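You operate a simulated robot arm through the tools that you are given. There is no shell and no other tool. Be economical: measure what you need, move in short steps, check, and stop when the job is done.

You are at the controls of a simulated robot arm. One attempt, no reset.

JOB
Unload the bent bar, then clamp the brown blue-capped bar in the bender.
Fine: bending lever swung back; bent bar in the silver flat tray; cap against the back stop; stops, dial and other bars stay.

It is judged by the outcome, as a careful person would: the job done as asked, and still so three seconds after it is handed in. It fails if anything else is knocked over, pushed out of place, dropped, spilled or broken. A push-on lid holds only when it is set on centred and level and pressed home; a screw cap is set on level and turned clockwise until tight.

ROBOT AND FRAMES
A 6-joint arm with a two-finger parallel gripper, fixed in place. Base frame: the origin is at the foot of the arm, x ahead of it, y to its left, z up. Readings come in mm, degrees, newtons and seconds.
Its first joint turns from -66.0 to 66.0 degrees. Payload 2.9 kg.
Tool frame: the origin (TCP) lies between the finger pads and is the grasp point; the fingertips stand 30 mm ahead of it; z points along the fingers, y is the line along which they close. Largest opening 110 mm; finger width 20, thickness 10; the body of the gripper, 48 by 112 mm, starts 55 mm behind the TCP.
Orientation is told as [roll, pitch, yaw] about the base's x, y, z axes, in that order, counted from this pose: with the fingers straight down and closing along the base's y, the tool's x points along the base's -x, its y along +y and its z along -z.

CONTROLS
- The arm moves only by the tool play_rows. Its argument "rows" is a list of rows, each an object (a shift or turn left out is 0, a gripper value left out holds the last) with "linear": the shift along the tool's x, y, z in units of 150 mm (1.0 is 150 mm), a list of three; "dr": the turn, a rotation vector about the tool's x, y, z in units of 60 degrees (1.0 is 60 degrees), a list of three; "jaw": the opening, from 0 (shut) to 1 (fully open). In form: [{"linear": [tx, ty, tz], "dr": [ax, ay, az], "jaw": jaw}, ...]. A call has 1 to 10 rows; each row is the pose to reach, as a shift and turn from the pose commanded when the call began, along the tool's axes at that moment. A call with a number of a shift or a turn outside -1 to 1 is refused whole. A row lasts 0.2 s, in which the tool goes at most 50 mm and 8.6 degrees; a call with a longer step from one row to the next is refused whole, and so is a gripper value outside its range. A pose out of reach is approached as far as the arm can. The call stops where the force on the tool passes 70 N (or 10 N more than at its start, if that is more) or the arm is blocked; 0.2 s more then pass. The fingers move at their own pace (about 108 mm/s each) and stop on an object; they squeeze with about 26 N. The grip force told is the motor's: it shows also when the fingers shut on nothing. Time passes only in rows, and 0.2 s behind the last, so rows that repeat a pose let the fingers close. The reply holds the time, the measured pose of the TCP, the force on the tool along the base axes, the opening and the grip force, in the units named above and with some noise.
- Cameras (640 x 400 px; columns grow to the right, rows downward): "scene" is fixed at [85.8, 451.4, 1366.6]; the picture's right is [-0.62, -0.79, 0.00], its down [-0.56, 0.44, -0.70] and it looks along [0.55, -0.43, -0.72] (base axes); focal length 248 px, centre (320, 200). "wrist" rides on the gripper at [-36, 0, -57] in the tool frame; the picture's right is [0.00, -1.00, 0.00], its down [0.97, 0.00, -0.24] and it looks along [0.24, 0.00, 0.97] (tool axes); focal length 218 px, centre (320, 200).
- get_image(camera): a new picture of that camera. No time passes.
- point_at(camera, pixels): for up to 12 pixels [column, row] of the newest picture of that camera ("zoom" is the newest enlarged one), the place [x, y, z] in the base frame of the surface seen there, good to about 2 mm. No time passes.
- close_up(camera, box): a new picture of the part [left, top, right, bottom] of that camera's present view, enlarged. No time passes.
- job_done(): hands the job in; it is judged then, once.

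Keep the steps short. Do not move on a guess: measure, check each grasp and each placing, and mend mistakes. In all there are 80 turns and 46 pictures (those below and enlarged ones count). Leave the gripper open and the arm clear of the work at the hand-in unless told otherwise, and finish with a single line.

The tools are called after "Emit:" as name(argument=value, ...) on one line, values as JSON. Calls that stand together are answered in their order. play_rows: Moves the arm, as the interface text tells. Its arguments: {"type":"object","properties":{"rows":{"type":"array"}},"required":["rows"]} The other tools are called the same way: get_image (camera) takes a picture; point_at (camera, pixels) gives the place of the surface under pixels of a picture; close_up (camera, box) takes an enlarged picture of a part of a camera's view; job_done () hands the job in.

At the start:

```text
t: 0.0
tool_pos: [343.6, 269.8, 1142.9]
orientation: [0.0, 0.0, -0.1]
ft_force: [-0.5, -0.6, 0.5]
grip_width: 110.1
grip_force: 0.1
```

scene: 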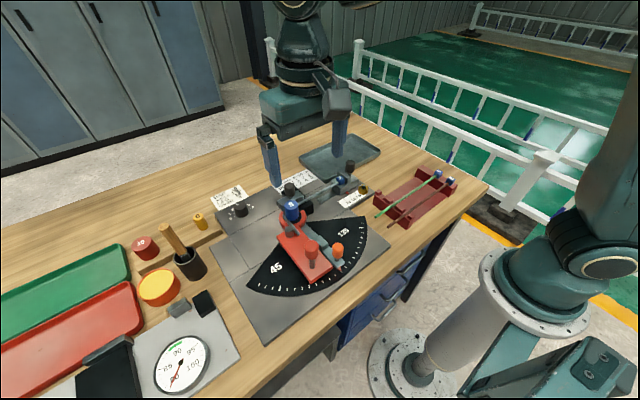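
wrist: 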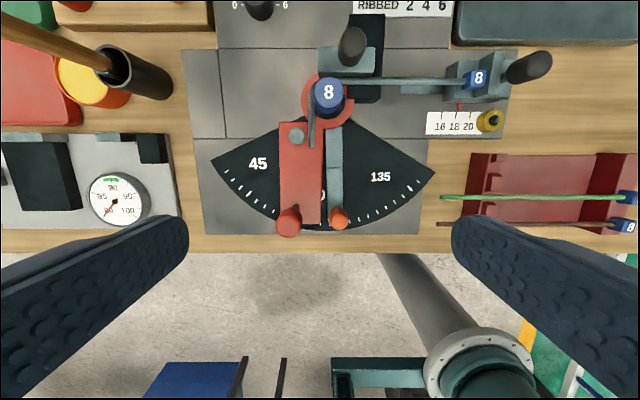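

I see a bender with a red lever, a bar in it and a bar rack on the right. I will enlarge the bender area and the rack first.

Emit:
close_up(camera="scene", box=[200, 130, 400, 300])

Emit:
close_up(camera="wrist", box=[190, 0, 640, 250])

Emit:
close_up(camera="scene", box=[290, 120, 480, 240])

```text
2.35 times, centred on (300, 215) of scene
```

zoom: 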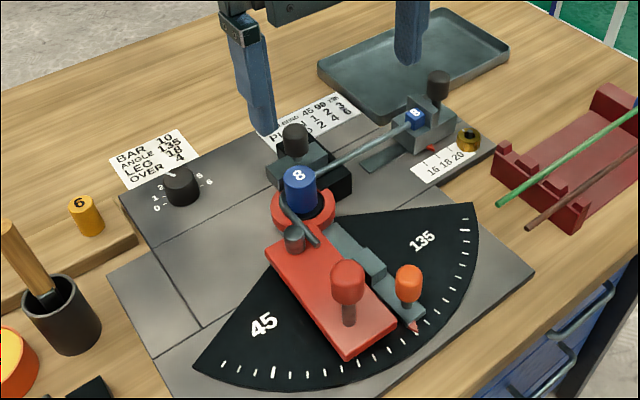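

```text
1.42 times, centred on (415, 125) of wrist
```

zoom: 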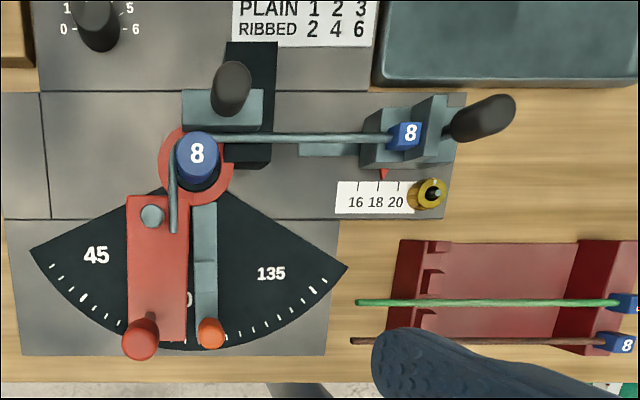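

```text
3.33 times, centred on (385, 180) of scene
```

zoom: 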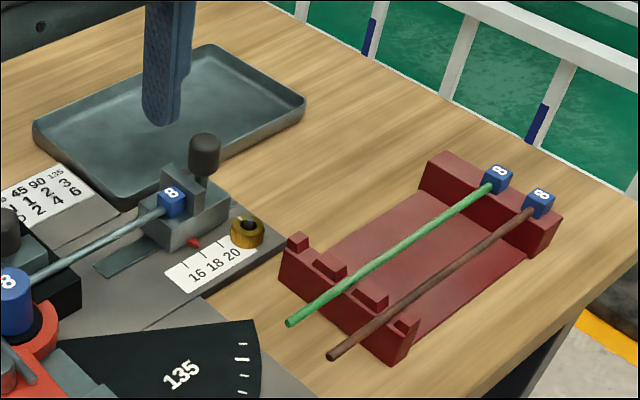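

Lever points toward the robot, the bent bar is around the former, and the clamp block with a black knob sits behind the bar. The back stop is on the right. I'll measure these in a wrist enlargement.

Emit:
close_up(camera="wrist", box=[260, 10, 560, 250])

Emit:
point_at(camera="wrist", pixels=[[352, 42], [345, 62], [328, 92], [296, 135], [288, 218], [338, 215], [420, 82], [478, 77], [525, 66], [300, 180], [550, 197], [490, 224]])

Emit:
point_at(camera="scene", pixels=[[290, 186], [292, 203], [312, 245], [337, 248], [340, 180], [350, 165], [437, 174], [450, 181], [420, 200], [340, 155], [300, 160], [366, 188]])

```text
1.67 times, centred on (410, 130) of wrist
```

zoom: 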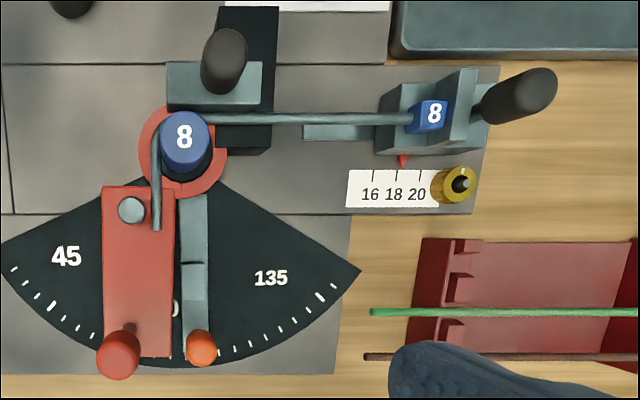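

```text
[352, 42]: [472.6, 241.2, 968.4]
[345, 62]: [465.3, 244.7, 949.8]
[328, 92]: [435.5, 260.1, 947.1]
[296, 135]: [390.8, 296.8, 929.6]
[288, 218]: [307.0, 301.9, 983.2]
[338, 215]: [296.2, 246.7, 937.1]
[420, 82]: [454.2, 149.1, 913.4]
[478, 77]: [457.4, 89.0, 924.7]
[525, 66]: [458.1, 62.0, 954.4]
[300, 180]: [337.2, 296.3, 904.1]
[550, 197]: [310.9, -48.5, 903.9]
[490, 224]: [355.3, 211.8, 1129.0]
```

```text
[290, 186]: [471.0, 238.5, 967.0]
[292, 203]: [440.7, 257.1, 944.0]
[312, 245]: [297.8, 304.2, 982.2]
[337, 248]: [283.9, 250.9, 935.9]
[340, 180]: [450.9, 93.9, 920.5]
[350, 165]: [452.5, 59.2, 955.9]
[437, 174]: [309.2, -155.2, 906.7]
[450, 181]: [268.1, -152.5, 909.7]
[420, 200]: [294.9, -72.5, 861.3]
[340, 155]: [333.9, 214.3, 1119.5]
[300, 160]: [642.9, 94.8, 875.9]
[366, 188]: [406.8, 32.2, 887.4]
```

Points come out near z≈870–980, not 456, so I'll check the surface height directly on wood, tray, plate, and rack.

Emit:
point_at(camera="scene", pixels=[[240, 165], [400, 165], [240, 270], [345, 150], [372, 150], [320, 160], [330, 135], [395, 205], [430, 210], [465, 190], [440, 160], [380, 212]])

Emit:
point_at(camera="wrist", pixels=[[170, 30], [440, 215], [250, 60], [600, 90], [480, 30], [630, 30], [560, 175], [450, 197], [470, 160], [630, 197], [628, 226], [445, 224]])

```text
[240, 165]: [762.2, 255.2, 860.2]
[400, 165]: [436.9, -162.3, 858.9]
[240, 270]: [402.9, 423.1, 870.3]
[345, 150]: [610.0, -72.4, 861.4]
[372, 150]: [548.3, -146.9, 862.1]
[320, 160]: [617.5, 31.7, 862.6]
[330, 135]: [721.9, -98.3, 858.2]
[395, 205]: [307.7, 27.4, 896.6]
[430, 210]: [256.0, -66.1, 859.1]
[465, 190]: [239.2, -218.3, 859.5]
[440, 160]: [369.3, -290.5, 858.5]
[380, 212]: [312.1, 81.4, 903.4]
```

```text
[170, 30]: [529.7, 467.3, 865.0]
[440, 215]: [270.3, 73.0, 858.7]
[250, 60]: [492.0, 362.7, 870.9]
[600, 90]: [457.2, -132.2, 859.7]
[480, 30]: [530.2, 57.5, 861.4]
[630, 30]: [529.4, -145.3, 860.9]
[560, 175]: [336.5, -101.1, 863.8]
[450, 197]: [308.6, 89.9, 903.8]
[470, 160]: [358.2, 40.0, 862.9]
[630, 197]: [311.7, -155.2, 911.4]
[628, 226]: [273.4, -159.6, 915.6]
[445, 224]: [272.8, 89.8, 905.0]
```

The wood is really at z≈859–861, with both cameras agreeing, so I'll ignore the stated 456 and use measured heights. I'm moving to view the bender more closely, well above everything (fingertips ≈1050).

Emit:
play_rows(rows=[{"linear": [-0.13, -0.15, 0.13]}, {"linear": [-0.27, -0.3, 0.27]}, {"linear": [-0.4, -0.45, 0.4]}, {"linear": [-0.4, -0.45, 0.4]}])

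Emit:
get_image(camera="wrist")

```text
t: 1.0
tool_pos: [402.7, 198.6, 1082.8]
orientation: [0.0, 0.0, 0.0]
ft_force: [-0.1, -0.7, 0.0]
grip_width: 110.2
grip_force: 0.0
```

```text
39 pictures are left
```

wrist: 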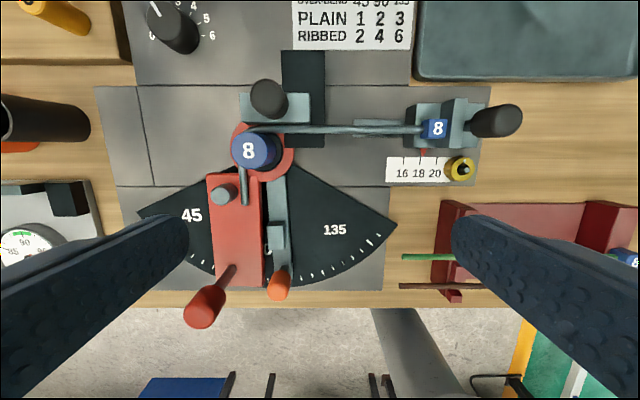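

Emit:
close_up(camera="wrist", box=[200, 70, 360, 170])

Emit:
point_at(camera="wrist", pixels=[[270, 95], [250, 112], [305, 110], [257, 148], [290, 130], [330, 128], [400, 128], [435, 128], [460, 115], [495, 118], [460, 168], [245, 190]])

Emit:
point_at(camera="zoom", pixels=[[180, 200], [420, 190], [425, 215], [380, 230], [420, 260], [200, 320], [260, 120], [250, 40], [180, 370], [400, 100], [300, 210], [170, 150]])

```text
4.00 times, centred on (280, 120) of wrist
```

zoom: 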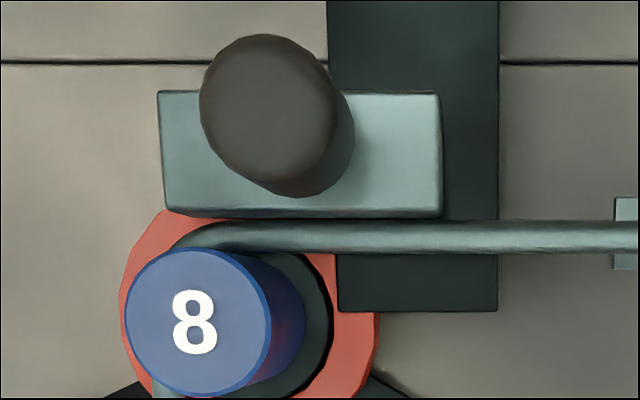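

```text
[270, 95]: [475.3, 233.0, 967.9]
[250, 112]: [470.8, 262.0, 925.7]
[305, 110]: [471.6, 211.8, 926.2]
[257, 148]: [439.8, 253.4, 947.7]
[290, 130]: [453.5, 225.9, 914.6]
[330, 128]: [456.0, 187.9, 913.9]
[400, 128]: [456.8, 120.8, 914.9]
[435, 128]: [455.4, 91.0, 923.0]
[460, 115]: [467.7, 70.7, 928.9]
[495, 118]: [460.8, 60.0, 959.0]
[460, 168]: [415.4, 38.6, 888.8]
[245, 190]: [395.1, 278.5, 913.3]
```

```text
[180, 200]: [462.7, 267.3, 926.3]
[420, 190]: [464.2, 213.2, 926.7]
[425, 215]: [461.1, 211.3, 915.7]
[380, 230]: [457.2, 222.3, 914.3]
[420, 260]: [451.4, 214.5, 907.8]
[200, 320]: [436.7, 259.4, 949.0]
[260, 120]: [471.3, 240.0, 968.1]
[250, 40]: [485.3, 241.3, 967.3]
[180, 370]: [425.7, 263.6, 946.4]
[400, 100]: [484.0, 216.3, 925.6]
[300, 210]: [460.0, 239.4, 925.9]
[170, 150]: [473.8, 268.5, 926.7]
```

The clamp block (x 460–486, y 211–269) presses the bar against the former. Its knob is at about (475,239), top at z 968. Next I'll study the lever and the stop at higher magnification.

Emit:
close_up(camera="wrist", box=[370, 80, 530, 200])

Emit:
point_at(camera="zoom", pixels=[[160, 190], [215, 195], [265, 150], [265, 195], [265, 235], [310, 190], [330, 190], [355, 100], [350, 260], [400, 220], [180, 110], [60, 230]])

Emit:
point_at(camera="wrist", pixels=[[222, 195], [203, 305], [278, 287], [212, 180], [258, 180], [215, 280], [260, 285], [232, 272], [277, 235], [300, 140], [245, 150], [310, 60]])

Emit:
close_up(camera="scene", box=[230, 200, 390, 300])

```text
3.33 times, centred on (450, 140) of wrist
```

zoom: 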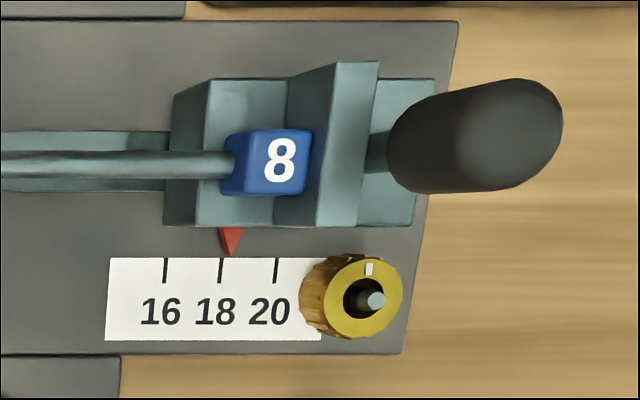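

```text
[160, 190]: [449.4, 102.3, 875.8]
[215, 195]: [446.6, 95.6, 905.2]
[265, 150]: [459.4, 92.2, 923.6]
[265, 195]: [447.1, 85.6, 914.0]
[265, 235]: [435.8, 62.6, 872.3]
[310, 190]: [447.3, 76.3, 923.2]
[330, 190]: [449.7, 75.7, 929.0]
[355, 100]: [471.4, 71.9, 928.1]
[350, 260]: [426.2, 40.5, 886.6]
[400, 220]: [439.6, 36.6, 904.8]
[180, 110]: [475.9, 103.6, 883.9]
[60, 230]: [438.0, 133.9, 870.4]
```

```text
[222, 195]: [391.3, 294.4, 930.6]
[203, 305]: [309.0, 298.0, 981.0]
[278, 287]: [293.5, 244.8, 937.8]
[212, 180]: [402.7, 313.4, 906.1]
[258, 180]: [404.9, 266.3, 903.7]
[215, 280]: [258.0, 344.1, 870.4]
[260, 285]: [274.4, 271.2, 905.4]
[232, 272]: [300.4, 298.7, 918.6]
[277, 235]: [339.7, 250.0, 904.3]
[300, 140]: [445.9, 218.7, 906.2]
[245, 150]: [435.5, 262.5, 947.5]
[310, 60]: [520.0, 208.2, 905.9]
```

```text
4.00 times, centred on (310, 250) of scene
```

zoom: 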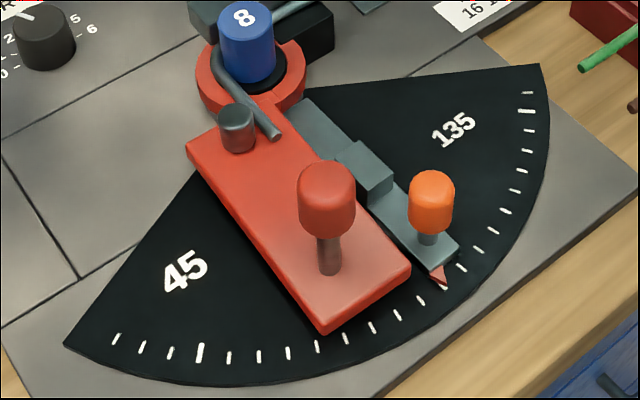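

Measured: pivot ≈(435,253); lever knob ≈(303,299), spanning z 950–982; orange stop knob top z 938. I'll shut the fingers and go above the point (303,271), on the −y side of the lever knob.

Emit:
play_rows(rows=[{"linear": [0.22, 0.16, 0], "jaw": 0}, {"linear": [0.44, 0.32, 0], "jaw": 0}, {"linear": [0.667, 0.483, 0], "jaw": 0}, {"linear": [0.667, 0.483, 0.2], "jaw": 0}, {"linear": [0.667, 0.483, 0.2], "jaw": 0}])

Emit:
close_up(camera="scene", box=[230, 170, 390, 290])

```text
t: 2.2
tool_pos: [303.5, 275.1, 1053.5]
orientation: [0.0, 0.0, -0.1]
ft_force: [-0.4, -0.2, -0.4]
grip_width: 0.0
grip_force: 26.5
```

```text
3.33 times, centred on (310, 230) of scene
```

zoom: 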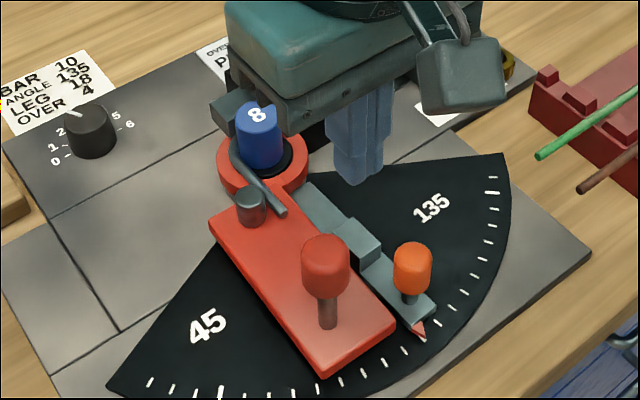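

The fingers are shut at (303,275). I'll shift 5 mm to −y for clearance and lower so the tips reach z≈950 beside the knob.

Emit:
play_rows(rows=[{"linear": [0, -0.04, 0.15]}, {"linear": [0, -0.04, 0.3]}, {"linear": [0, -0.04, 0.4]}, {"linear": [0, -0.04, 0.48]}, {"linear": [0, -0.04, 0.48]}])

Emit:
close_up(camera="scene", box=[230, 170, 390, 290])

```text
t: 3.4
tool_pos: [303.1, 267.5, 980.2]
orientation: [0.0, 0.2, 0.1]
ft_force: [-0.1, -0.2, 0.7]
grip_width: 0.0
grip_force: 26.0
```

```text
3.33 times, centred on (310, 230) of scene
```

zoom: 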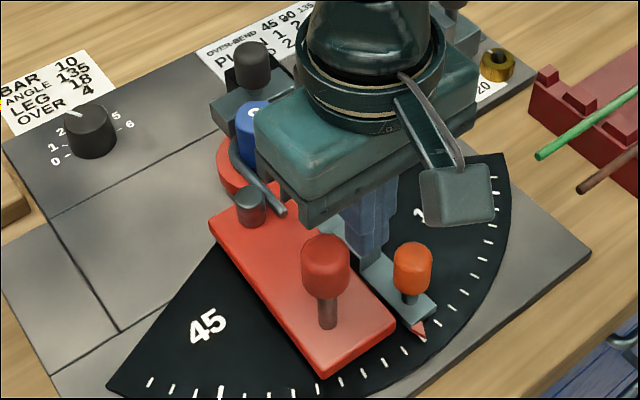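

The finger is beside the knob, clear of the orange stop. I'll push along the arc by about 30° first.

Emit:
play_rows(rows=[{"linear": [0.053, 0.057, 0]}, {"linear": [0.035, 0.117, 0]}, {"linear": [0.02, 0.177, 0]}, {"linear": [0, 0.237, 0]}, {"linear": [-0.02, 0.297, 0]}, {"linear": [-0.05, 0.35, 0]}, {"linear": [-0.083, 0.403, 0]}, {"linear": [-0.117, 0.454, 0]}, {"linear": [-0.151, 0.505, 0]}])

Emit:
close_up(camera="scene", box=[200, 170, 392, 314])

```text
t: 5.4
tool_pos: [325.6, 343.8, 983.0]
orientation: [0.0, 0.1, 0.0]
ft_force: [0.8, -1.1, -1.0]
grip_width: 0.1
grip_force: 26.1
```

```text
2.78 times, centred on (296, 242) of scene
```

zoom: 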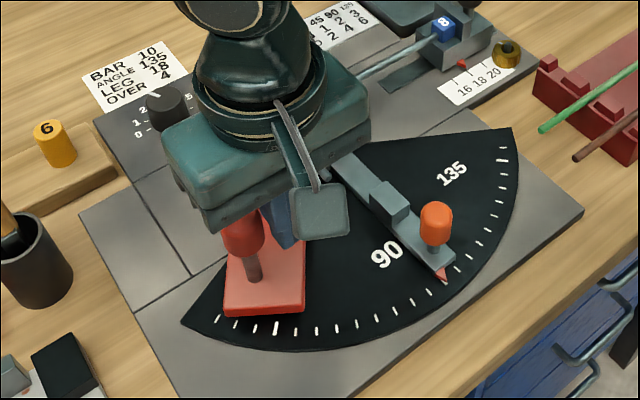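

The lever follows (now about 60°). Before going further left I'll check how tall the stick in the cup and the neighbours are.

Emit:
get_image(camera="scene")

Emit:
point_at(camera="scene", pixels=[[165, 228], [175, 245], [188, 258], [200, 220], [238, 210], [196, 275]])

```text
32 pictures are left
```

scene: 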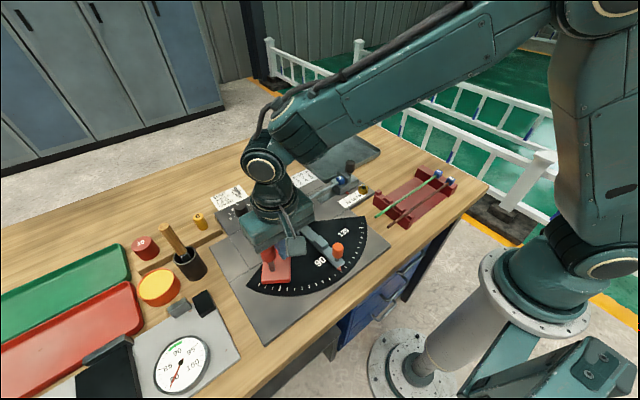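

```text
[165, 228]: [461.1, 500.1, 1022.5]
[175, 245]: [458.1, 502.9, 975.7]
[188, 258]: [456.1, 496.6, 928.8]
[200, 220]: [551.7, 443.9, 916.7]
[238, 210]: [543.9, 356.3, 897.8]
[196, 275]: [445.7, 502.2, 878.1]
```

The stick is at y≈500, clear of the gripper. I'll continue the arc to about 72° of swing.

Emit:
play_rows(rows=[{"linear": [-0.045, 0.045, 0]}, {"linear": [-0.087, 0.085, 0]}, {"linear": [-0.133, 0.127, 0]}, {"linear": [-0.18, 0.164, 0]}, {"linear": [-0.233, 0.2, 0]}, {"linear": [-0.287, 0.227, 0]}, {"linear": [-0.34, 0.253, 0]}, {"linear": [-0.396, 0.28, 0]}, {"linear": [-0.456, 0.297, 0]}, {"linear": [-0.516, 0.311, 0]}])

Emit:
close_up(camera="scene", box=[190, 140, 382, 284])

```text
t: 7.6
tool_pos: [402.6, 392.0, 980.3]
orientation: [0.0, 0.0, 0.0]
ft_force: [-0.7, 0.7, -0.8]
grip_width: 0.0
grip_force: 26.6
```

```text
2.78 times, centred on (286, 212) of scene
```

zoom: 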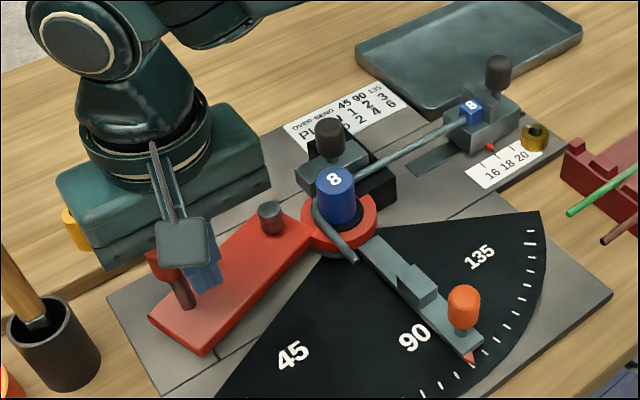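

Lever is about 67° swung. I'll push on to 90°, drifting slightly inward to stay in reach.

Emit:
play_rows(rows=[{"linear": [-0.06, 0.0, 0]}, {"linear": [-0.12, -0.013, 0]}, {"linear": [-0.18, -0.033, 0]}, {"linear": [-0.24, -0.053, 0]}, {"linear": [-0.3, -0.073, 0]}, {"linear": [-0.36, -0.093, 0]}, {"linear": [-0.36, -0.093, 0]}])

Emit:
close_up(camera="scene", box=[190, 140, 382, 284])

```text
t: 9.2
tool_pos: [454.6, 377.1, 979.9]
orientation: [-0.3, 0.5, 0.3]
ft_force: [-31.7, -8.6, 2.4]
grip_width: 0.2
grip_force: 26.1
```

```text
2.78 times, centred on (286, 212) of scene
```

zoom: 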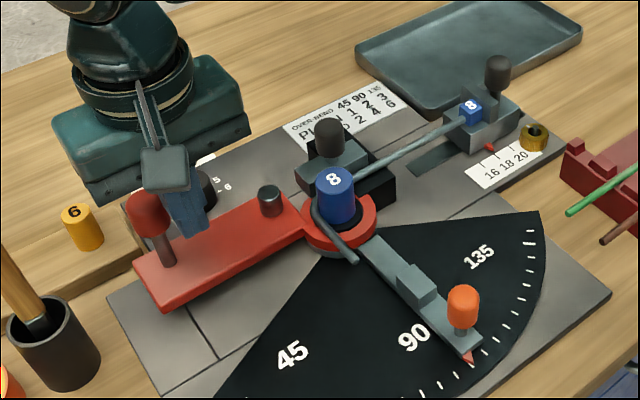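

A steady 32 N shows the lever has reached its end stop. I'll back off, rise, open the jaw, then inspect from above.

Emit:
play_rows(rows=[{"linear": [0.2, 0, 0]}, {"linear": [0.3, -0.05, -0.25]}, {"linear": [0.3, -0.2, -0.5]}, {"linear": [0.3, -0.45, -0.67], "jaw": 0.6}, {"linear": [0.3, -0.7, -0.67], "jaw": 0.6}, {"linear": [0.3, -0.92, -0.67], "jaw": 0.6}, {"linear": [0.3, -0.92, -0.67], "jaw": 0.6}])

Emit:
get_image(camera="wrist")

```text
t: 10.8
tool_pos: [412.6, 239.6, 1079.9]
orientation: [0.0, 0.0, 0.0]
ft_force: [0.0, -0.2, 0.4]
grip_width: 66.0
grip_force: 0.0
```

```text
29 pictures are left
```

wrist: 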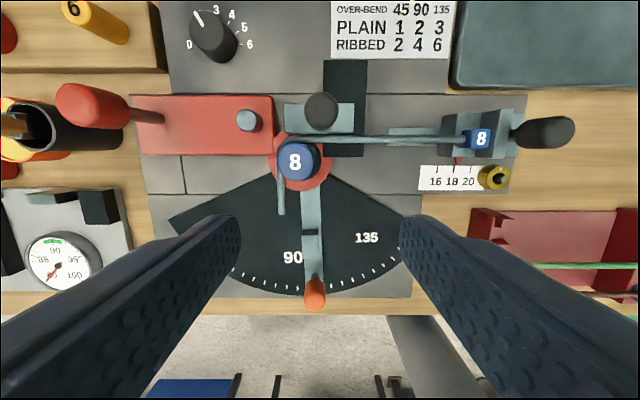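

The lever is fully back. I'll measure the clamp knob, roller and tray rims.

Emit:
point_at(camera="wrist", pixels=[[321, 98], [321, 120], [306, 110], [337, 110], [248, 120], [262, 122], [295, 160], [281, 205], [345, 145], [345, 80], [458, 85], [270, 150]])

Emit:
close_up(camera="scene", box=[280, 120, 400, 200])

Emit:
point_at(camera="zoom", pixels=[[105, 188], [150, 270], [535, 125], [335, 78], [370, 95], [200, 165], [180, 245], [490, 135], [300, 180], [420, 170], [350, 225], [220, 262]])

```text
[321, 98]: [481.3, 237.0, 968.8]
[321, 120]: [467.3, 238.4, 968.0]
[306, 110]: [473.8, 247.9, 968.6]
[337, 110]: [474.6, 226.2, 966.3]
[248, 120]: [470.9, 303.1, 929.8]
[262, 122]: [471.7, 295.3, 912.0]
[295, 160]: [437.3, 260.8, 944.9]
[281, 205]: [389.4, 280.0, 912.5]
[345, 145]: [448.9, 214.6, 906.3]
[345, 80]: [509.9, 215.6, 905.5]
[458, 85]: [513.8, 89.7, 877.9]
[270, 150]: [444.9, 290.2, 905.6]
```

```text
5.00 times, centred on (340, 160) of scene
```

zoom: 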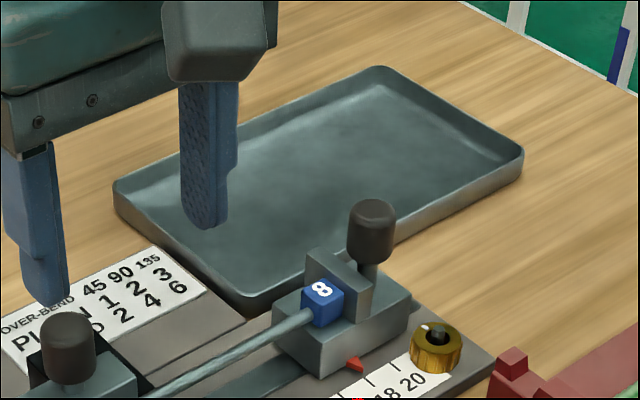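

```text
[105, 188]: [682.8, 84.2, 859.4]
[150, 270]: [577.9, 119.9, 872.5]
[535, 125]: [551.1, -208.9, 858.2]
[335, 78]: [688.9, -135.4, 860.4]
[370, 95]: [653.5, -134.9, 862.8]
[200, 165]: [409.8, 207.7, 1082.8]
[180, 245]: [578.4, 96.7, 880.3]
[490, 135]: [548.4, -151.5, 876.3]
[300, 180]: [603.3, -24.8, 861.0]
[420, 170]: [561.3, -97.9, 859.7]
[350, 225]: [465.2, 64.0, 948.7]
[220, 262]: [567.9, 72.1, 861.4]
```

Tray interior ≈ x 520–645, y −150…85, floor z 861. Clamp knob centre ≈(474.5,238), diameter ≈26, top z 968. I'll come down over the knob with the jaw straddling it in y, tips to ≈940.

Emit:
play_rows(rows=[{"linear": [-0.2, -0.007, 0.0]}, {"linear": [-0.413, -0.007, 0.0]}, {"linear": [-0.413, -0.007, 0.25]}, {"linear": [-0.413, -0.007, 0.5]}, {"linear": [-0.413, -0.007, 0.65]}, {"linear": [-0.413, -0.007, 0.74]}, {"linear": [-0.413, -0.007, 0.74]}])

Emit:
close_up(camera="scene", box=[220, 140, 380, 240])

```text
t: 12.4
tool_pos: [476.7, 240.2, 969.8]
orientation: [0.1, 0.1, -0.1]
ft_force: [-0.6, -0.2, 0.6]
grip_width: 66.1
grip_force: 0.1
```

```text
4.00 times, centred on (300, 190) of scene
```

zoom: 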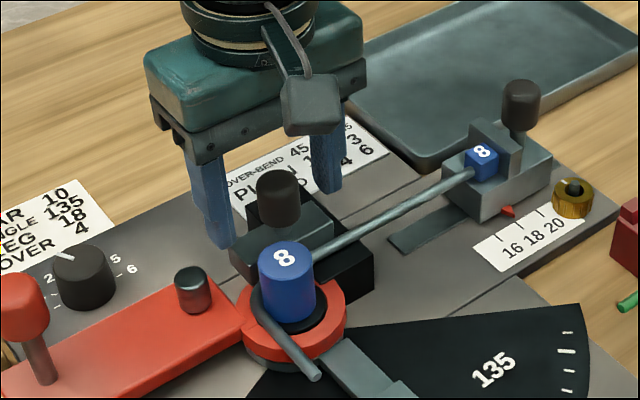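

The knob is between the fingers. I'll close on it.

Emit:
play_rows(rows=[{"jaw": 0}, {"jaw": 0}, {"jaw": 0}])

```text
t: 13.2
tool_pos: [475.9, 237.7, 969.6]
orientation: [-0.1, 0.0, -0.2]
ft_force: [-0.7, -15.6, -1.2]
grip_width: 25.6
grip_force: 44.9
```

Knob held (25.6 mm). I'll pull it toward +x in small steps.

Emit:
play_rows(rows=[{"linear": [-0.04, -0.012, 0]}, {"linear": [-0.08, -0.012, 0]}, {"linear": [-0.12, -0.012, 0]}, {"linear": [-0.16, -0.012, 0]}, {"linear": [-0.2, -0.012, 0]}, {"linear": [-0.2, -0.012, 0]}])

Emit:
close_up(camera="scene", box=[220, 140, 380, 240])

```text
t: 14.6
tool_pos: [506.2, 236.2, 972.0]
orientation: [0.1, -0.4, -0.3]
ft_force: [-0.4, 0.0, 0.9]
grip_width: 0.0
grip_force: 37.5
```

```text
4.00 times, centred on (300, 190) of scene
```

zoom: 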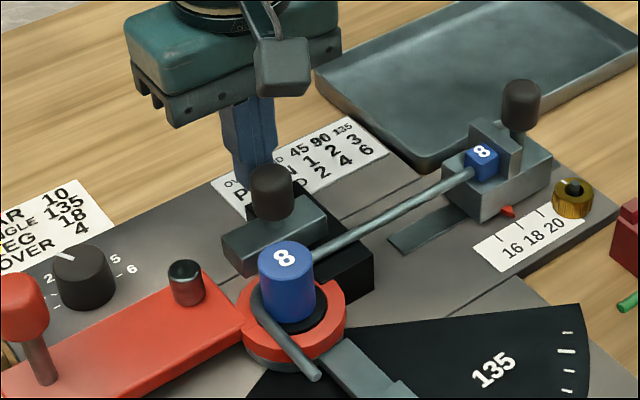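

The fingers slid off the knob, though the block moved slightly. A positive push from the −x side is surer. I'll rise and measure the knob's new place.

Emit:
play_rows(rows=[{"linear": [0, 0, -0.2]}, {"linear": [0.2, -0.0, -0.45]}, {"linear": [0.5, -0.0, -0.55]}, {"linear": [0.6, 0, -0.6]}, {"linear": [0.6, 0, -0.6]}])

Emit:
get_image(camera="wrist")

```text
t: 15.8
tool_pos: [414.1, 234.8, 1059.8]
orientation: [-0.1, 0.0, 0.0]
ft_force: [0.8, -0.6, -0.9]
grip_width: 0.1
grip_force: 37.8
```

```text
25 pictures are left
```

wrist: 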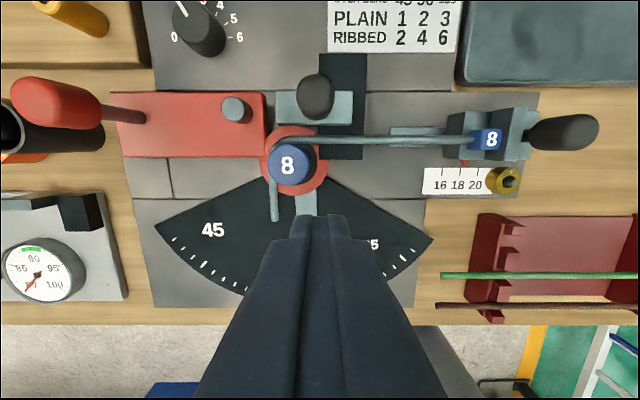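

Emit:
point_at(camera="wrist", pixels=[[316, 80], [316, 106], [302, 95], [331, 95], [288, 122], [340, 122], [288, 148], [288, 180], [308, 165], [234, 108], [243, 115], [330, 138]])

```text
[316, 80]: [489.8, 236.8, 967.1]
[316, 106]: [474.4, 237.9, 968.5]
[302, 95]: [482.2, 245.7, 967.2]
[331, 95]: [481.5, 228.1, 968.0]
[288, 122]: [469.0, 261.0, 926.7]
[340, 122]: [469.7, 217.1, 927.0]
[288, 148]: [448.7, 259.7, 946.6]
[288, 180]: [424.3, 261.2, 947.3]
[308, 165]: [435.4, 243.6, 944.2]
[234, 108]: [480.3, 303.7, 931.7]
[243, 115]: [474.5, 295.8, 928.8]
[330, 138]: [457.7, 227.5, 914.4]
```

The knob is now at (482,237), so it moved 8 mm. With closed fingers I'll go down at (452,230), between former and knob, tips at 940, and then push to +x.

Emit:
play_rows(rows=[{"linear": [-0.25, -0.035, 0]}, {"linear": [-0.25, -0.035, 0.3]}, {"linear": [-0.25, -0.035, 0.5]}, {"linear": [-0.25, -0.035, 0.6]}, {"linear": [-0.29, -0.035, 0.6]}, {"linear": [-0.33, -0.035, 0.6]}, {"linear": [-0.37, -0.035, 0.6]}, {"linear": [-0.41, -0.035, 0.6]}, {"linear": [-0.45, -0.035, 0.6]}, {"linear": [-0.45, -0.035, 0.6]}])

Emit:
close_up(camera="scene", box=[220, 140, 380, 240])

```text
t: 17.7
tool_pos: [467.1, 231.5, 971.0]
orientation: [-0.6, 1.8, 0.6]
ft_force: [-16.6, -4.8, 12.3]
grip_width: 0.2
grip_force: 37.8
stopped in row 9: the force on the tool passed its limit (the readings are from after the stop); the commanded pose is now the measured one
```

```text
4.00 times, centred on (300, 190) of scene
```

zoom: 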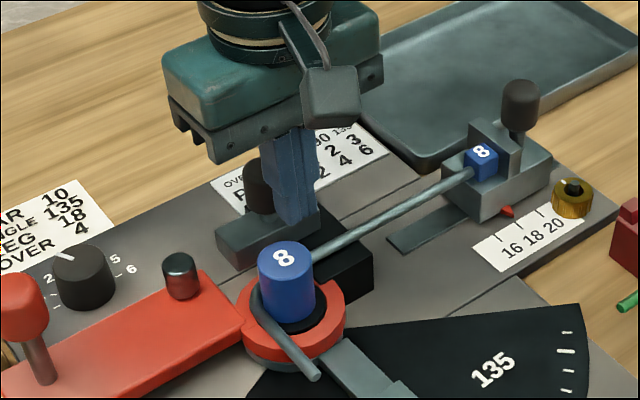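

The push stopped at its end: the block face is now ≈x 475 while the bar lies at 452–460, so the clamp is open by about 15 mm. I'll back off, rise, correct the small tilt and move above the long leg at (456,160).

Emit:
play_rows(rows=[{"linear": [0.06, 0, 0], "dr": [-0.01, -0.03, 0.01]}, {"linear": [0.06, 0, -0.2], "dr": [-0.01, -0.03, 0.01]}, {"linear": [0.06, 0, -0.45], "dr": [-0.01, -0.03, 0.01]}, {"linear": [0.06, -0.2, -0.6], "dr": [-0.01, -0.03, 0.01], "jaw": 0.3}, {"linear": [0.08, -0.45, -0.6], "dr": [-0.01, -0.03, 0.01], "jaw": 0.3}, {"linear": [0.08, -0.45, -0.6], "dr": [-0.01, -0.03, 0.01], "jaw": 0.3}])

Emit:
play_rows(rows=[{"dr": [0, 0, 0.125]}, {"dr": [0, 0, 0.25]}, {"dr": [0, 0, 0.375]}, {"dr": [0, 0, 0.5]}, {"dr": [0, 0, 0.625]}, {"dr": [0, 0, 0.75]}, {"dr": [0, 0, 0.75]}])

Emit:
play_rows(rows=[{"dr": [0, 0, 0.125]}, {"dr": [0, 0, 0.25]}, {"dr": [0, 0, 0.375]}, {"dr": [0, 0, 0.5]}, {"dr": [0, 0, 0.625]}, {"dr": [0, 0, 0.75]}, {"dr": [0, 0, 0.75]}])

Emit:
get_image(camera="wrist")

```text
t: 19.1
tool_pos: [462.2, 163.2, 1060.7]
orientation: [0.1, -0.1, 0.0]
ft_force: [0.4, 0.3, 0.8]
grip_width: 32.9
grip_force: 0.0
```

```text
t: 20.7
tool_pos: [459.8, 164.8, 1060.5]
orientation: [0.1, 0.0, -45.0]
ft_force: [0.1, -0.2, 0.2]
grip_width: 33.2
grip_force: 0.1
```

```text
t: 22.3
tool_pos: [461.1, 163.9, 1059.9]
orientation: [0.1, 0.0, -90.1]
ft_force: [0.8, 0.4, -0.3]
grip_width: 32.8
grip_force: 0.0
```

```text
23 pictures are left
```

wrist: 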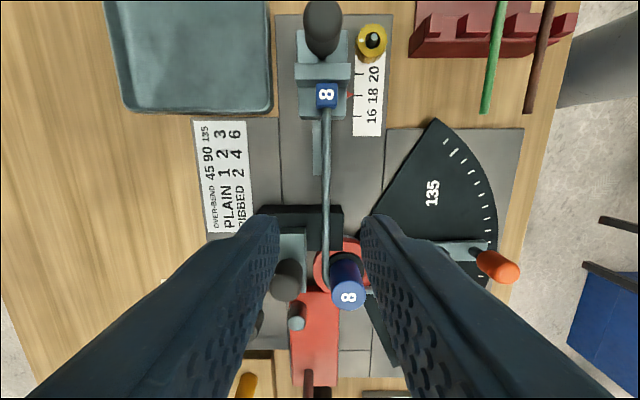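

The bar is visible (column ≈325). I'll measure it for a grasp, with block and slide heights.

Emit:
point_at(camera="wrist", pixels=[[326, 120], [325, 150], [325, 180], [325, 205], [325, 245], [316, 150], [317, 215], [318, 195], [295, 240], [326, 95], [327, 76], [288, 270]])

```text
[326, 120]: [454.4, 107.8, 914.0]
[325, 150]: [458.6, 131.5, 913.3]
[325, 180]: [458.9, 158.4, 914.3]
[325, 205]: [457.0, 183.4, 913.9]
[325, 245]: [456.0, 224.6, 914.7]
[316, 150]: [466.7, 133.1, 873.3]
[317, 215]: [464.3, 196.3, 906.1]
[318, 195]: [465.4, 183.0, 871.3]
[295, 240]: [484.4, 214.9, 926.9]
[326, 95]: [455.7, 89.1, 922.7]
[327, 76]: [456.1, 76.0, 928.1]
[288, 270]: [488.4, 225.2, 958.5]
```

The bar is at x≈456.5, z centre 910. I'll descend at (456.5,160) to TCP z≈913, tips 883 (plate 871).

Emit:
play_rows(rows=[{"linear": [-0.027, -0.03, 0.25]}, {"linear": [-0.027, -0.03, 0.5]}, {"linear": [-0.027, -0.03, 0.75]}, {"linear": [-0.027, -0.03, 0.9]}, {"linear": [-0.027, -0.03, 0.98]}, {"linear": [-0.027, -0.03, 0.98]}])

Emit:
play_rows(rows=[{"jaw": 0}, {"jaw": 0}, {"jaw": 0}])

Emit:
close_up(camera="scene", box=[240, 130, 400, 230])

```text
t: 23.7
tool_pos: [456.3, 159.3, 912.3]
orientation: [0.1, 0.0, -90.0]
ft_force: [0.1, 0.2, -0.1]
grip_width: 32.9
grip_force: 0.0
```

```text
t: 24.5
tool_pos: [456.6, 158.3, 913.5]
orientation: [0.1, 0.1, -90.0]
ft_force: [0.7, 0.6, 0.1]
grip_width: 6.5
grip_force: 26.1
```

```text
4.00 times, centred on (320, 180) of scene
```

zoom: 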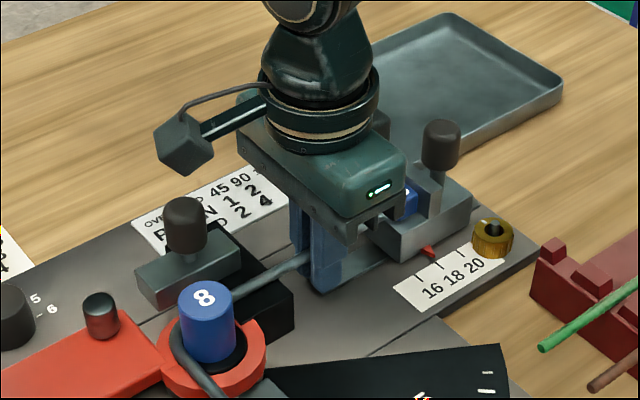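

Bar gripped (6.5 mm). I'll lift straight up slowly, 60 mm, watching force.

Emit:
play_rows(rows=[{"linear": [0, 0, -0.05]}, {"linear": [0, 0, -0.1]}, {"linear": [0, 0, -0.15]}, {"linear": [0, 0, -0.2]}, {"linear": [0, 0, -0.25]}, {"linear": [0, 0, -0.3]}, {"linear": [0, 0, -0.35]}, {"linear": [0, 0, -0.4]}, {"linear": [0, 0, -0.4]}])

Emit:
close_up(camera="scene", box=[220, 110, 400, 230])

```text
t: 26.5
tool_pos: [455.1, 160.8, 972.5]
orientation: [0.1, 0.0, -90.0]
ft_force: [0.6, 0.5, -1.7]
grip_width: 7.0
grip_force: 26.5
```

```text
3.33 times, centred on (310, 170) of scene
```

zoom: 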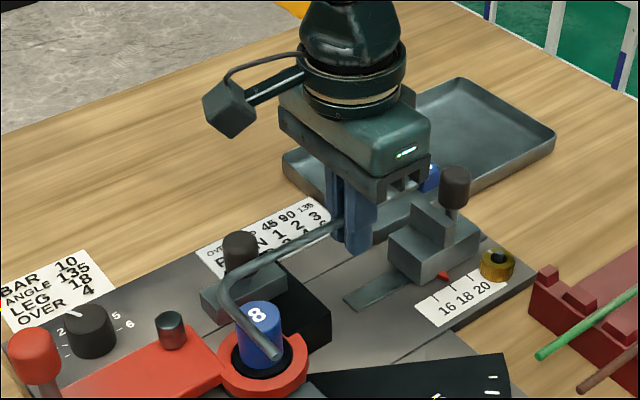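

It's clear of former and stop. I'll lift 80 mm more, then turn 180° (back through 0) so the short leg will point away from the robot, fitting the tray.

Emit:
play_rows(rows=[{"linear": [0, 0, -0.2]}, {"linear": [0, 0, -0.4]}, {"linear": [0, 0, -0.55]}, {"linear": [0, 0, -0.55]}])

Emit:
play_rows(rows=[{"dr": [0, 0, -0.12]}, {"dr": [0, 0, -0.24]}, {"dr": [0, 0, -0.36]}, {"dr": [0, 0, -0.48]}, {"dr": [0, 0, -0.6]}, {"dr": [0, 0, -0.72]}, {"dr": [0, 0, -0.86]}, {"dr": [0, 0, -1.0]}, {"dr": [0, 0, -1.0]}])

Emit:
play_rows(rows=[{"dr": [0, 0, -0.12]}, {"dr": [0, 0, -0.24]}, {"dr": [0, 0, -0.36]}, {"dr": [0, 0, -0.48]}, {"dr": [0, 0, -0.6]}, {"dr": [0, 0, -0.72]}, {"dr": [0, 0, -0.86]}, {"dr": [0, 0, -1.0]}, {"dr": [0, 0, -1.0]}])

Emit:
play_rows(rows=[{"dr": [0, 0, -0.12]}, {"dr": [0, 0, -0.24]}, {"dr": [0, 0, -0.36]}, {"dr": [0, 0, -0.48]}, {"dr": [0, 0, -0.6]}, {"dr": [0, 0, -0.72]}, {"dr": [0, 0, -0.86]}, {"dr": [0, 0, -1.0]}, {"dr": [0, 0, -1.0]}])

Emit:
get_image(camera="wrist")

```text
t: 27.5
tool_pos: [456.2, 160.1, 1056.0]
orientation: [0.1, 0.0, -90.0]
ft_force: [-0.6, 0.9, -0.7]
grip_width: 7.0
grip_force: 25.6
```

```text
t: 29.5
tool_pos: [456.0, 160.0, 1056.1]
orientation: [0.1, -0.1, -29.9]
ft_force: [0.2, -0.3, -1.1]
grip_width: 7.1
grip_force: 26.4
```

```text
t: 31.5
tool_pos: [456.7, 159.9, 1056.7]
orientation: [-0.1, -0.1, 30.1]
ft_force: [-0.1, -0.2, -0.4]
grip_width: 6.7
grip_force: 26.5
```

```text
t: 33.5
tool_pos: [456.2, 159.5, 1055.9]
orientation: [-0.1, 0.0, 90.0]
ft_force: [1.0, -1.0, -1.2]
grip_width: 6.9
grip_force: 25.6
```

```text
20 pictures are left
```

wrist: 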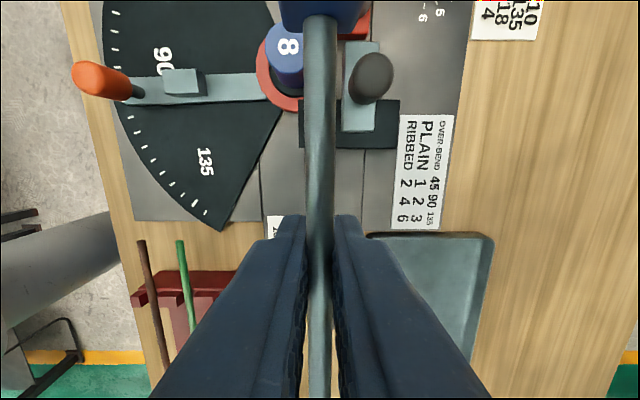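

Turn complete, bar steady. I'm carrying it over the tray at height.

Emit:
play_rows(rows=[{"linear": [0.25, -0.1, 0]}, {"linear": [0.5, -0.25, 0]}, {"linear": [0.75, -0.42, 0]}, {"linear": [1.0, -0.6, 0]}, {"linear": [1.0, -0.6, 0]}])

Emit:
play_rows(rows=[{"linear": [0.15, -0.03, 0.1]}, {"linear": [0.15, -0.03, 0.1]}])

Emit:
get_image(camera="wrist")

Emit:
close_up(camera="scene", box=[260, 90, 440, 210])

```text
t: 34.7
tool_pos: [547.5, 10.8, 1055.8]
orientation: [-0.1, 0.0, 90.0]
ft_force: [-1.0, 0.5, -0.9]
grip_width: 6.8
grip_force: 26.0
```

```text
t: 35.3
tool_pos: [552.8, -11.3, 1039.8]
orientation: [0.0, 0.0, 89.9]
ft_force: [-0.1, -1.1, -0.4]
grip_width: 6.8
grip_force: 25.8
```

```text
19 pictures are left
```

wrist: 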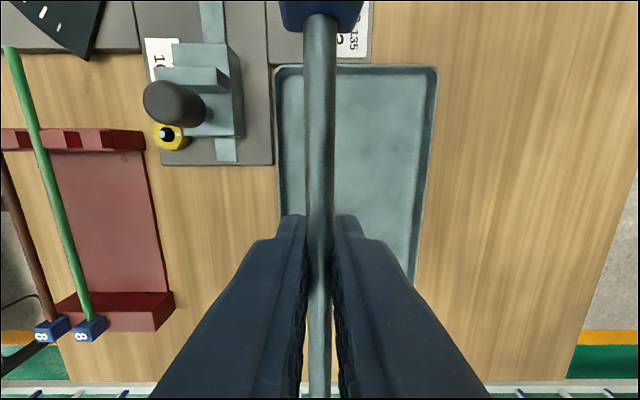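

```text
3.33 times, centred on (350, 150) of scene
```

zoom: 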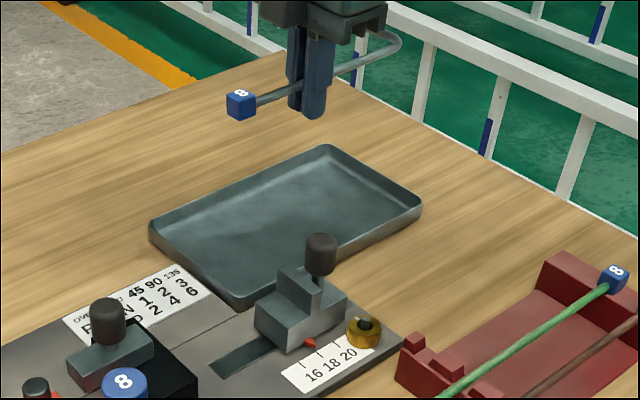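

The tray is fully visible now. I'll measure its rim and floor, plus the bar's ends.

Emit:
point_at(camera="zoom", pixels=[[155, 232], [240, 298], [418, 205], [328, 148], [195, 262], [330, 255], [370, 178], [240, 190], [330, 165], [240, 105], [395, 45], [345, 55]])

Emit:
point_at(camera="wrist", pixels=[[279, 70], [284, 120], [290, 120], [434, 70], [425, 120], [418, 200], [360, 68], [300, 75], [277, 180], [360, 75]])

```text
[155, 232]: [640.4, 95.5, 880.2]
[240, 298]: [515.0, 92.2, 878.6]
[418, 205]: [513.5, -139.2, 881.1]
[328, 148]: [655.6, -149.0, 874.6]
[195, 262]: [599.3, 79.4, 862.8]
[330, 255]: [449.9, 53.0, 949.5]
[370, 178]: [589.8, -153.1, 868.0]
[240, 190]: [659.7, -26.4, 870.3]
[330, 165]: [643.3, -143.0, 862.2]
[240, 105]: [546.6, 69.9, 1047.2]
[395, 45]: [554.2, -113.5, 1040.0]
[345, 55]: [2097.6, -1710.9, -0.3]
```

```text
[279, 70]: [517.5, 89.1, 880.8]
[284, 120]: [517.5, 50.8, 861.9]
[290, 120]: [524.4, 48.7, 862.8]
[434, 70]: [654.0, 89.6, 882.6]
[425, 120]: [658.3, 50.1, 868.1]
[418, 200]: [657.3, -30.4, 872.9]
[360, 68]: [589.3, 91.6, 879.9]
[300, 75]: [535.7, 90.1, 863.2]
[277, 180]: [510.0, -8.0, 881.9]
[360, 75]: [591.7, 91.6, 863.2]
```

Tray inside is x 518–655, y −145…90. The bar spans about y −135…72 and x 550–630, so it fits. Fingers project 27 mm below the bar, so I'll lower until the tips are ~1–2 mm above the floor (TCP 893).

Emit:
play_rows(rows=[{"linear": [0.02, -0.02, 0.25]}, {"linear": [0.02, -0.02, 0.5]}, {"linear": [0.02, -0.02, 0.7]}, {"linear": [0.02, -0.02, 0.85]}, {"linear": [0.02, -0.02, 0.93]}, {"linear": [0.02, -0.02, 0.965]}, {"linear": [0.02, -0.02, 0.965]}])

Emit:
close_up(camera="scene", box=[260, 90, 440, 210])

```text
t: 36.9
tool_pos: [553.5, -14.6, 894.1]
orientation: [-0.1, -0.1, 90.0]
ft_force: [-0.2, -0.4, -1.4]
grip_width: 6.9
grip_force: 25.7
```

```text
3.33 times, centred on (350, 150) of scene
```

zoom: 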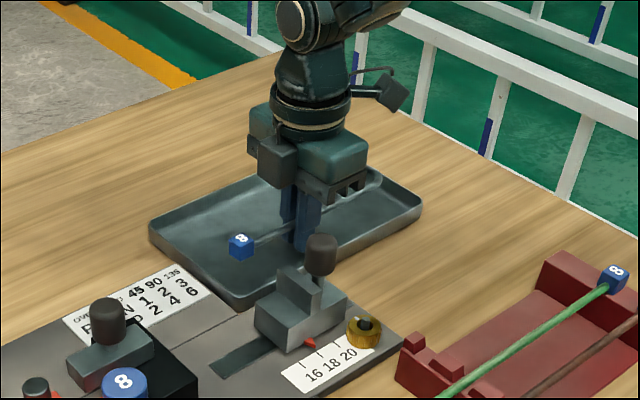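

The bar is inside all rims. I'll release by small opening steps, then rise.

Emit:
play_rows(rows=[{"jaw": 0.07}, {"jaw": 0.1}, {"jaw": 0.14}, {"jaw": 0.2}, {"jaw": 0.2}])

Emit:
play_rows(rows=[{"linear": [0, 0, -0.1]}, {"linear": [0, 0, -0.3]}, {"linear": [0, 0, -0.6]}, {"linear": [0, 0, -0.9]}, {"linear": [0, 0, -0.9]}])

Emit:
close_up(camera="scene", box=[260, 90, 440, 210])

```text
t: 38.1
tool_pos: [554.2, -15.1, 895.0]
orientation: [-0.1, 0.0, 90.0]
ft_force: [0.7, -0.7, -0.1]
grip_width: 22.1
grip_force: 0.0
```

```text
t: 39.3
tool_pos: [551.6, -17.3, 1031.8]
orientation: [-0.1, -0.1, 90.0]
ft_force: [-0.8, 0.0, 0.4]
grip_width: 21.7
grip_force: 0.1
```

```text
3.33 times, centred on (350, 150) of scene
```

zoom: 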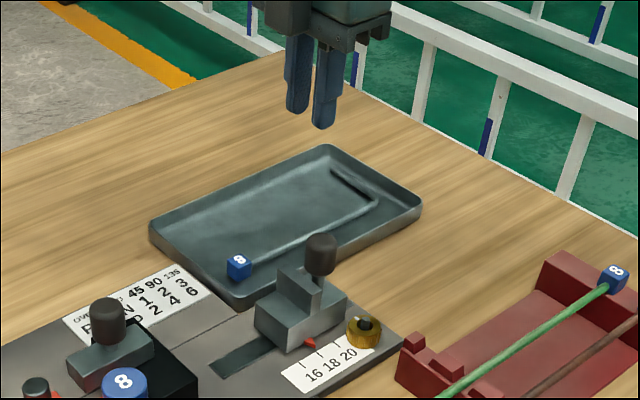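

The bent bar rests flat, wholly inside the tray. I'll turn the wrist back to −90° for the brown bar.

Emit:
play_rows(rows=[{"dr": [0, 0, 0.14]}, {"dr": [0, 0, 0.28]}, {"dr": [0, 0, 0.42]}, {"dr": [0, 0, 0.56]}, {"dr": [0, 0, 0.7]}, {"dr": [0, 0, 0.84]}, {"dr": [0, 0, 0.97]}, {"dr": [0, 0, 1.0]}])

Emit:
play_rows(rows=[{"dr": [0, 0, 0.14]}, {"dr": [0, 0, 0.28]}, {"dr": [0, 0, 0.42]}, {"dr": [0, 0, 0.56]}, {"dr": [0, 0, 0.7]}, {"dr": [0, 0, 0.84]}, {"dr": [0, 0, 0.97]}, {"dr": [0, 0, 1.0]}])

Emit:
play_rows(rows=[{"dr": [0, 0, 0.14]}, {"dr": [0, 0, 0.28]}, {"dr": [0, 0, 0.42]}, {"dr": [0, 0, 0.56]}, {"dr": [0, 0, 0.7]}, {"dr": [0, 0, 0.84]}, {"dr": [0, 0, 0.97]}, {"dr": [0, 0, 1.0]}, {"dr": [0, 0, 1.0]}])

```text
t: 41.1
tool_pos: [552.5, -14.9, 1031.7]
orientation: [-0.1, -0.1, 29.9]
ft_force: [0.3, -0.2, 0.7]
grip_width: 21.9
grip_force: 0.1
```

```text
t: 42.9
tool_pos: [552.7, -15.9, 1031.3]
orientation: [0.1, -0.1, -30.0]
ft_force: [-0.2, -0.7, 0.3]
grip_width: 21.9
grip_force: 0.2
```

```text
t: 44.9
tool_pos: [553.2, -15.3, 1031.4]
orientation: [0.0, 0.0, -90.1]
ft_force: [-0.2, -0.3, 0.2]
grip_width: 22.0
grip_force: 0.1
```

Yaw is −90. I'm moving above the brown bar at about (275,−70).

Emit:
play_rows(rows=[{"linear": [-0.05, -0.23, 0]}, {"linear": [-0.1, -0.46, 0]}, {"linear": [-0.15, -0.7, 0]}, {"linear": [-0.2, -0.94, 0]}, {"linear": [-0.2, -0.94, 0]}])

Emit:
play_rows(rows=[{"linear": [-0.05, -0.23, 0]}, {"linear": [-0.1, -0.46, 0]}, {"linear": [-0.15, -0.7, 0]}, {"linear": [-0.18, -0.92, 0]}, {"linear": [-0.18, -0.92, 0]}])

Emit:
get_image(camera="wrist")

```text
t: 46.1
tool_pos: [410.4, -45.4, 1030.2]
orientation: [0.2, 0.0, -90.0]
ft_force: [-0.2, 0.2, 0.8]
grip_width: 22.1
grip_force: 0.1
```

```text
t: 47.3
tool_pos: [276.9, -72.7, 1032.8]
orientation: [0.1, 0.0, -89.9]
ft_force: [-0.3, 0.2, -0.4]
grip_width: 22.0
grip_force: 0.0
```

```text
15 pictures are left
```

wrist: 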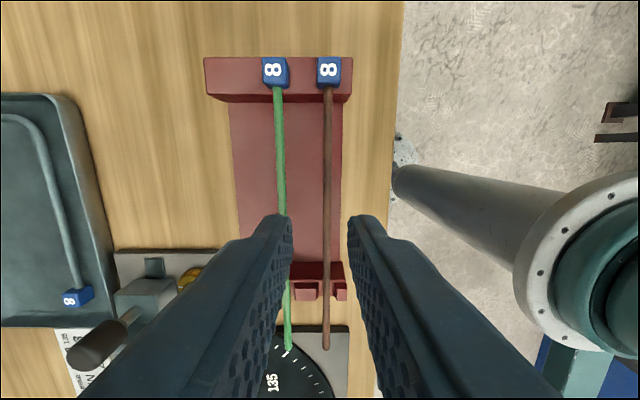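

Emit:
point_at(camera="wrist", pixels=[[328, 110], [328, 170], [327, 240], [326, 330], [328, 72], [281, 170], [328, 94], [327, 58], [300, 100], [318, 200], [326, 349], [300, 265]])

Emit:
close_up(camera="wrist", box=[200, 40, 400, 170])

Emit:
close_up(camera="scene", box=[350, 140, 490, 240])

```text
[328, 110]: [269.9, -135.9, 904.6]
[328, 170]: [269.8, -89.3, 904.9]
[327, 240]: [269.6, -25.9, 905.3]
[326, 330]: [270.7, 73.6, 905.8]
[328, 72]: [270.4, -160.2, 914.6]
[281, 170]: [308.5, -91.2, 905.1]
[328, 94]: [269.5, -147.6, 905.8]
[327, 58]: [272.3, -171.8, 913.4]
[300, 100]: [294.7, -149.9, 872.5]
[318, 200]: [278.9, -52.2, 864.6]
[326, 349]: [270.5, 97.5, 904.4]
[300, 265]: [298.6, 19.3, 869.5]
```

```text
3.08 times, centred on (300, 105) of wrist
```

zoom: 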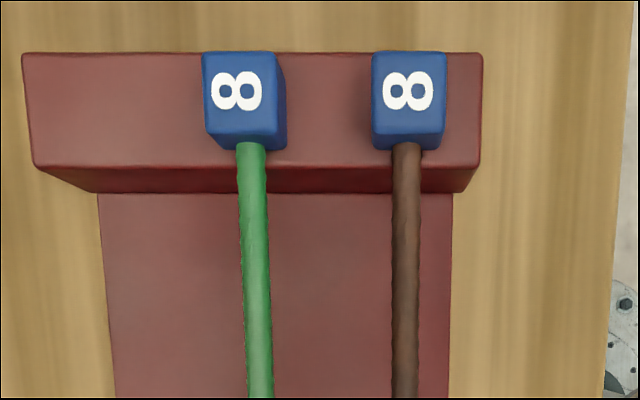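

```text
4.00 times, centred on (420, 190) of scene
```

zoom: 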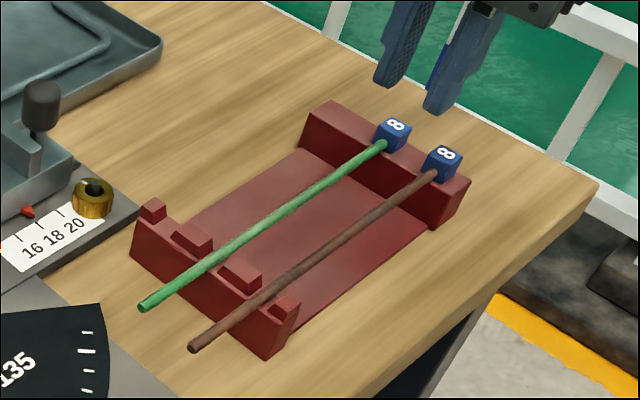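

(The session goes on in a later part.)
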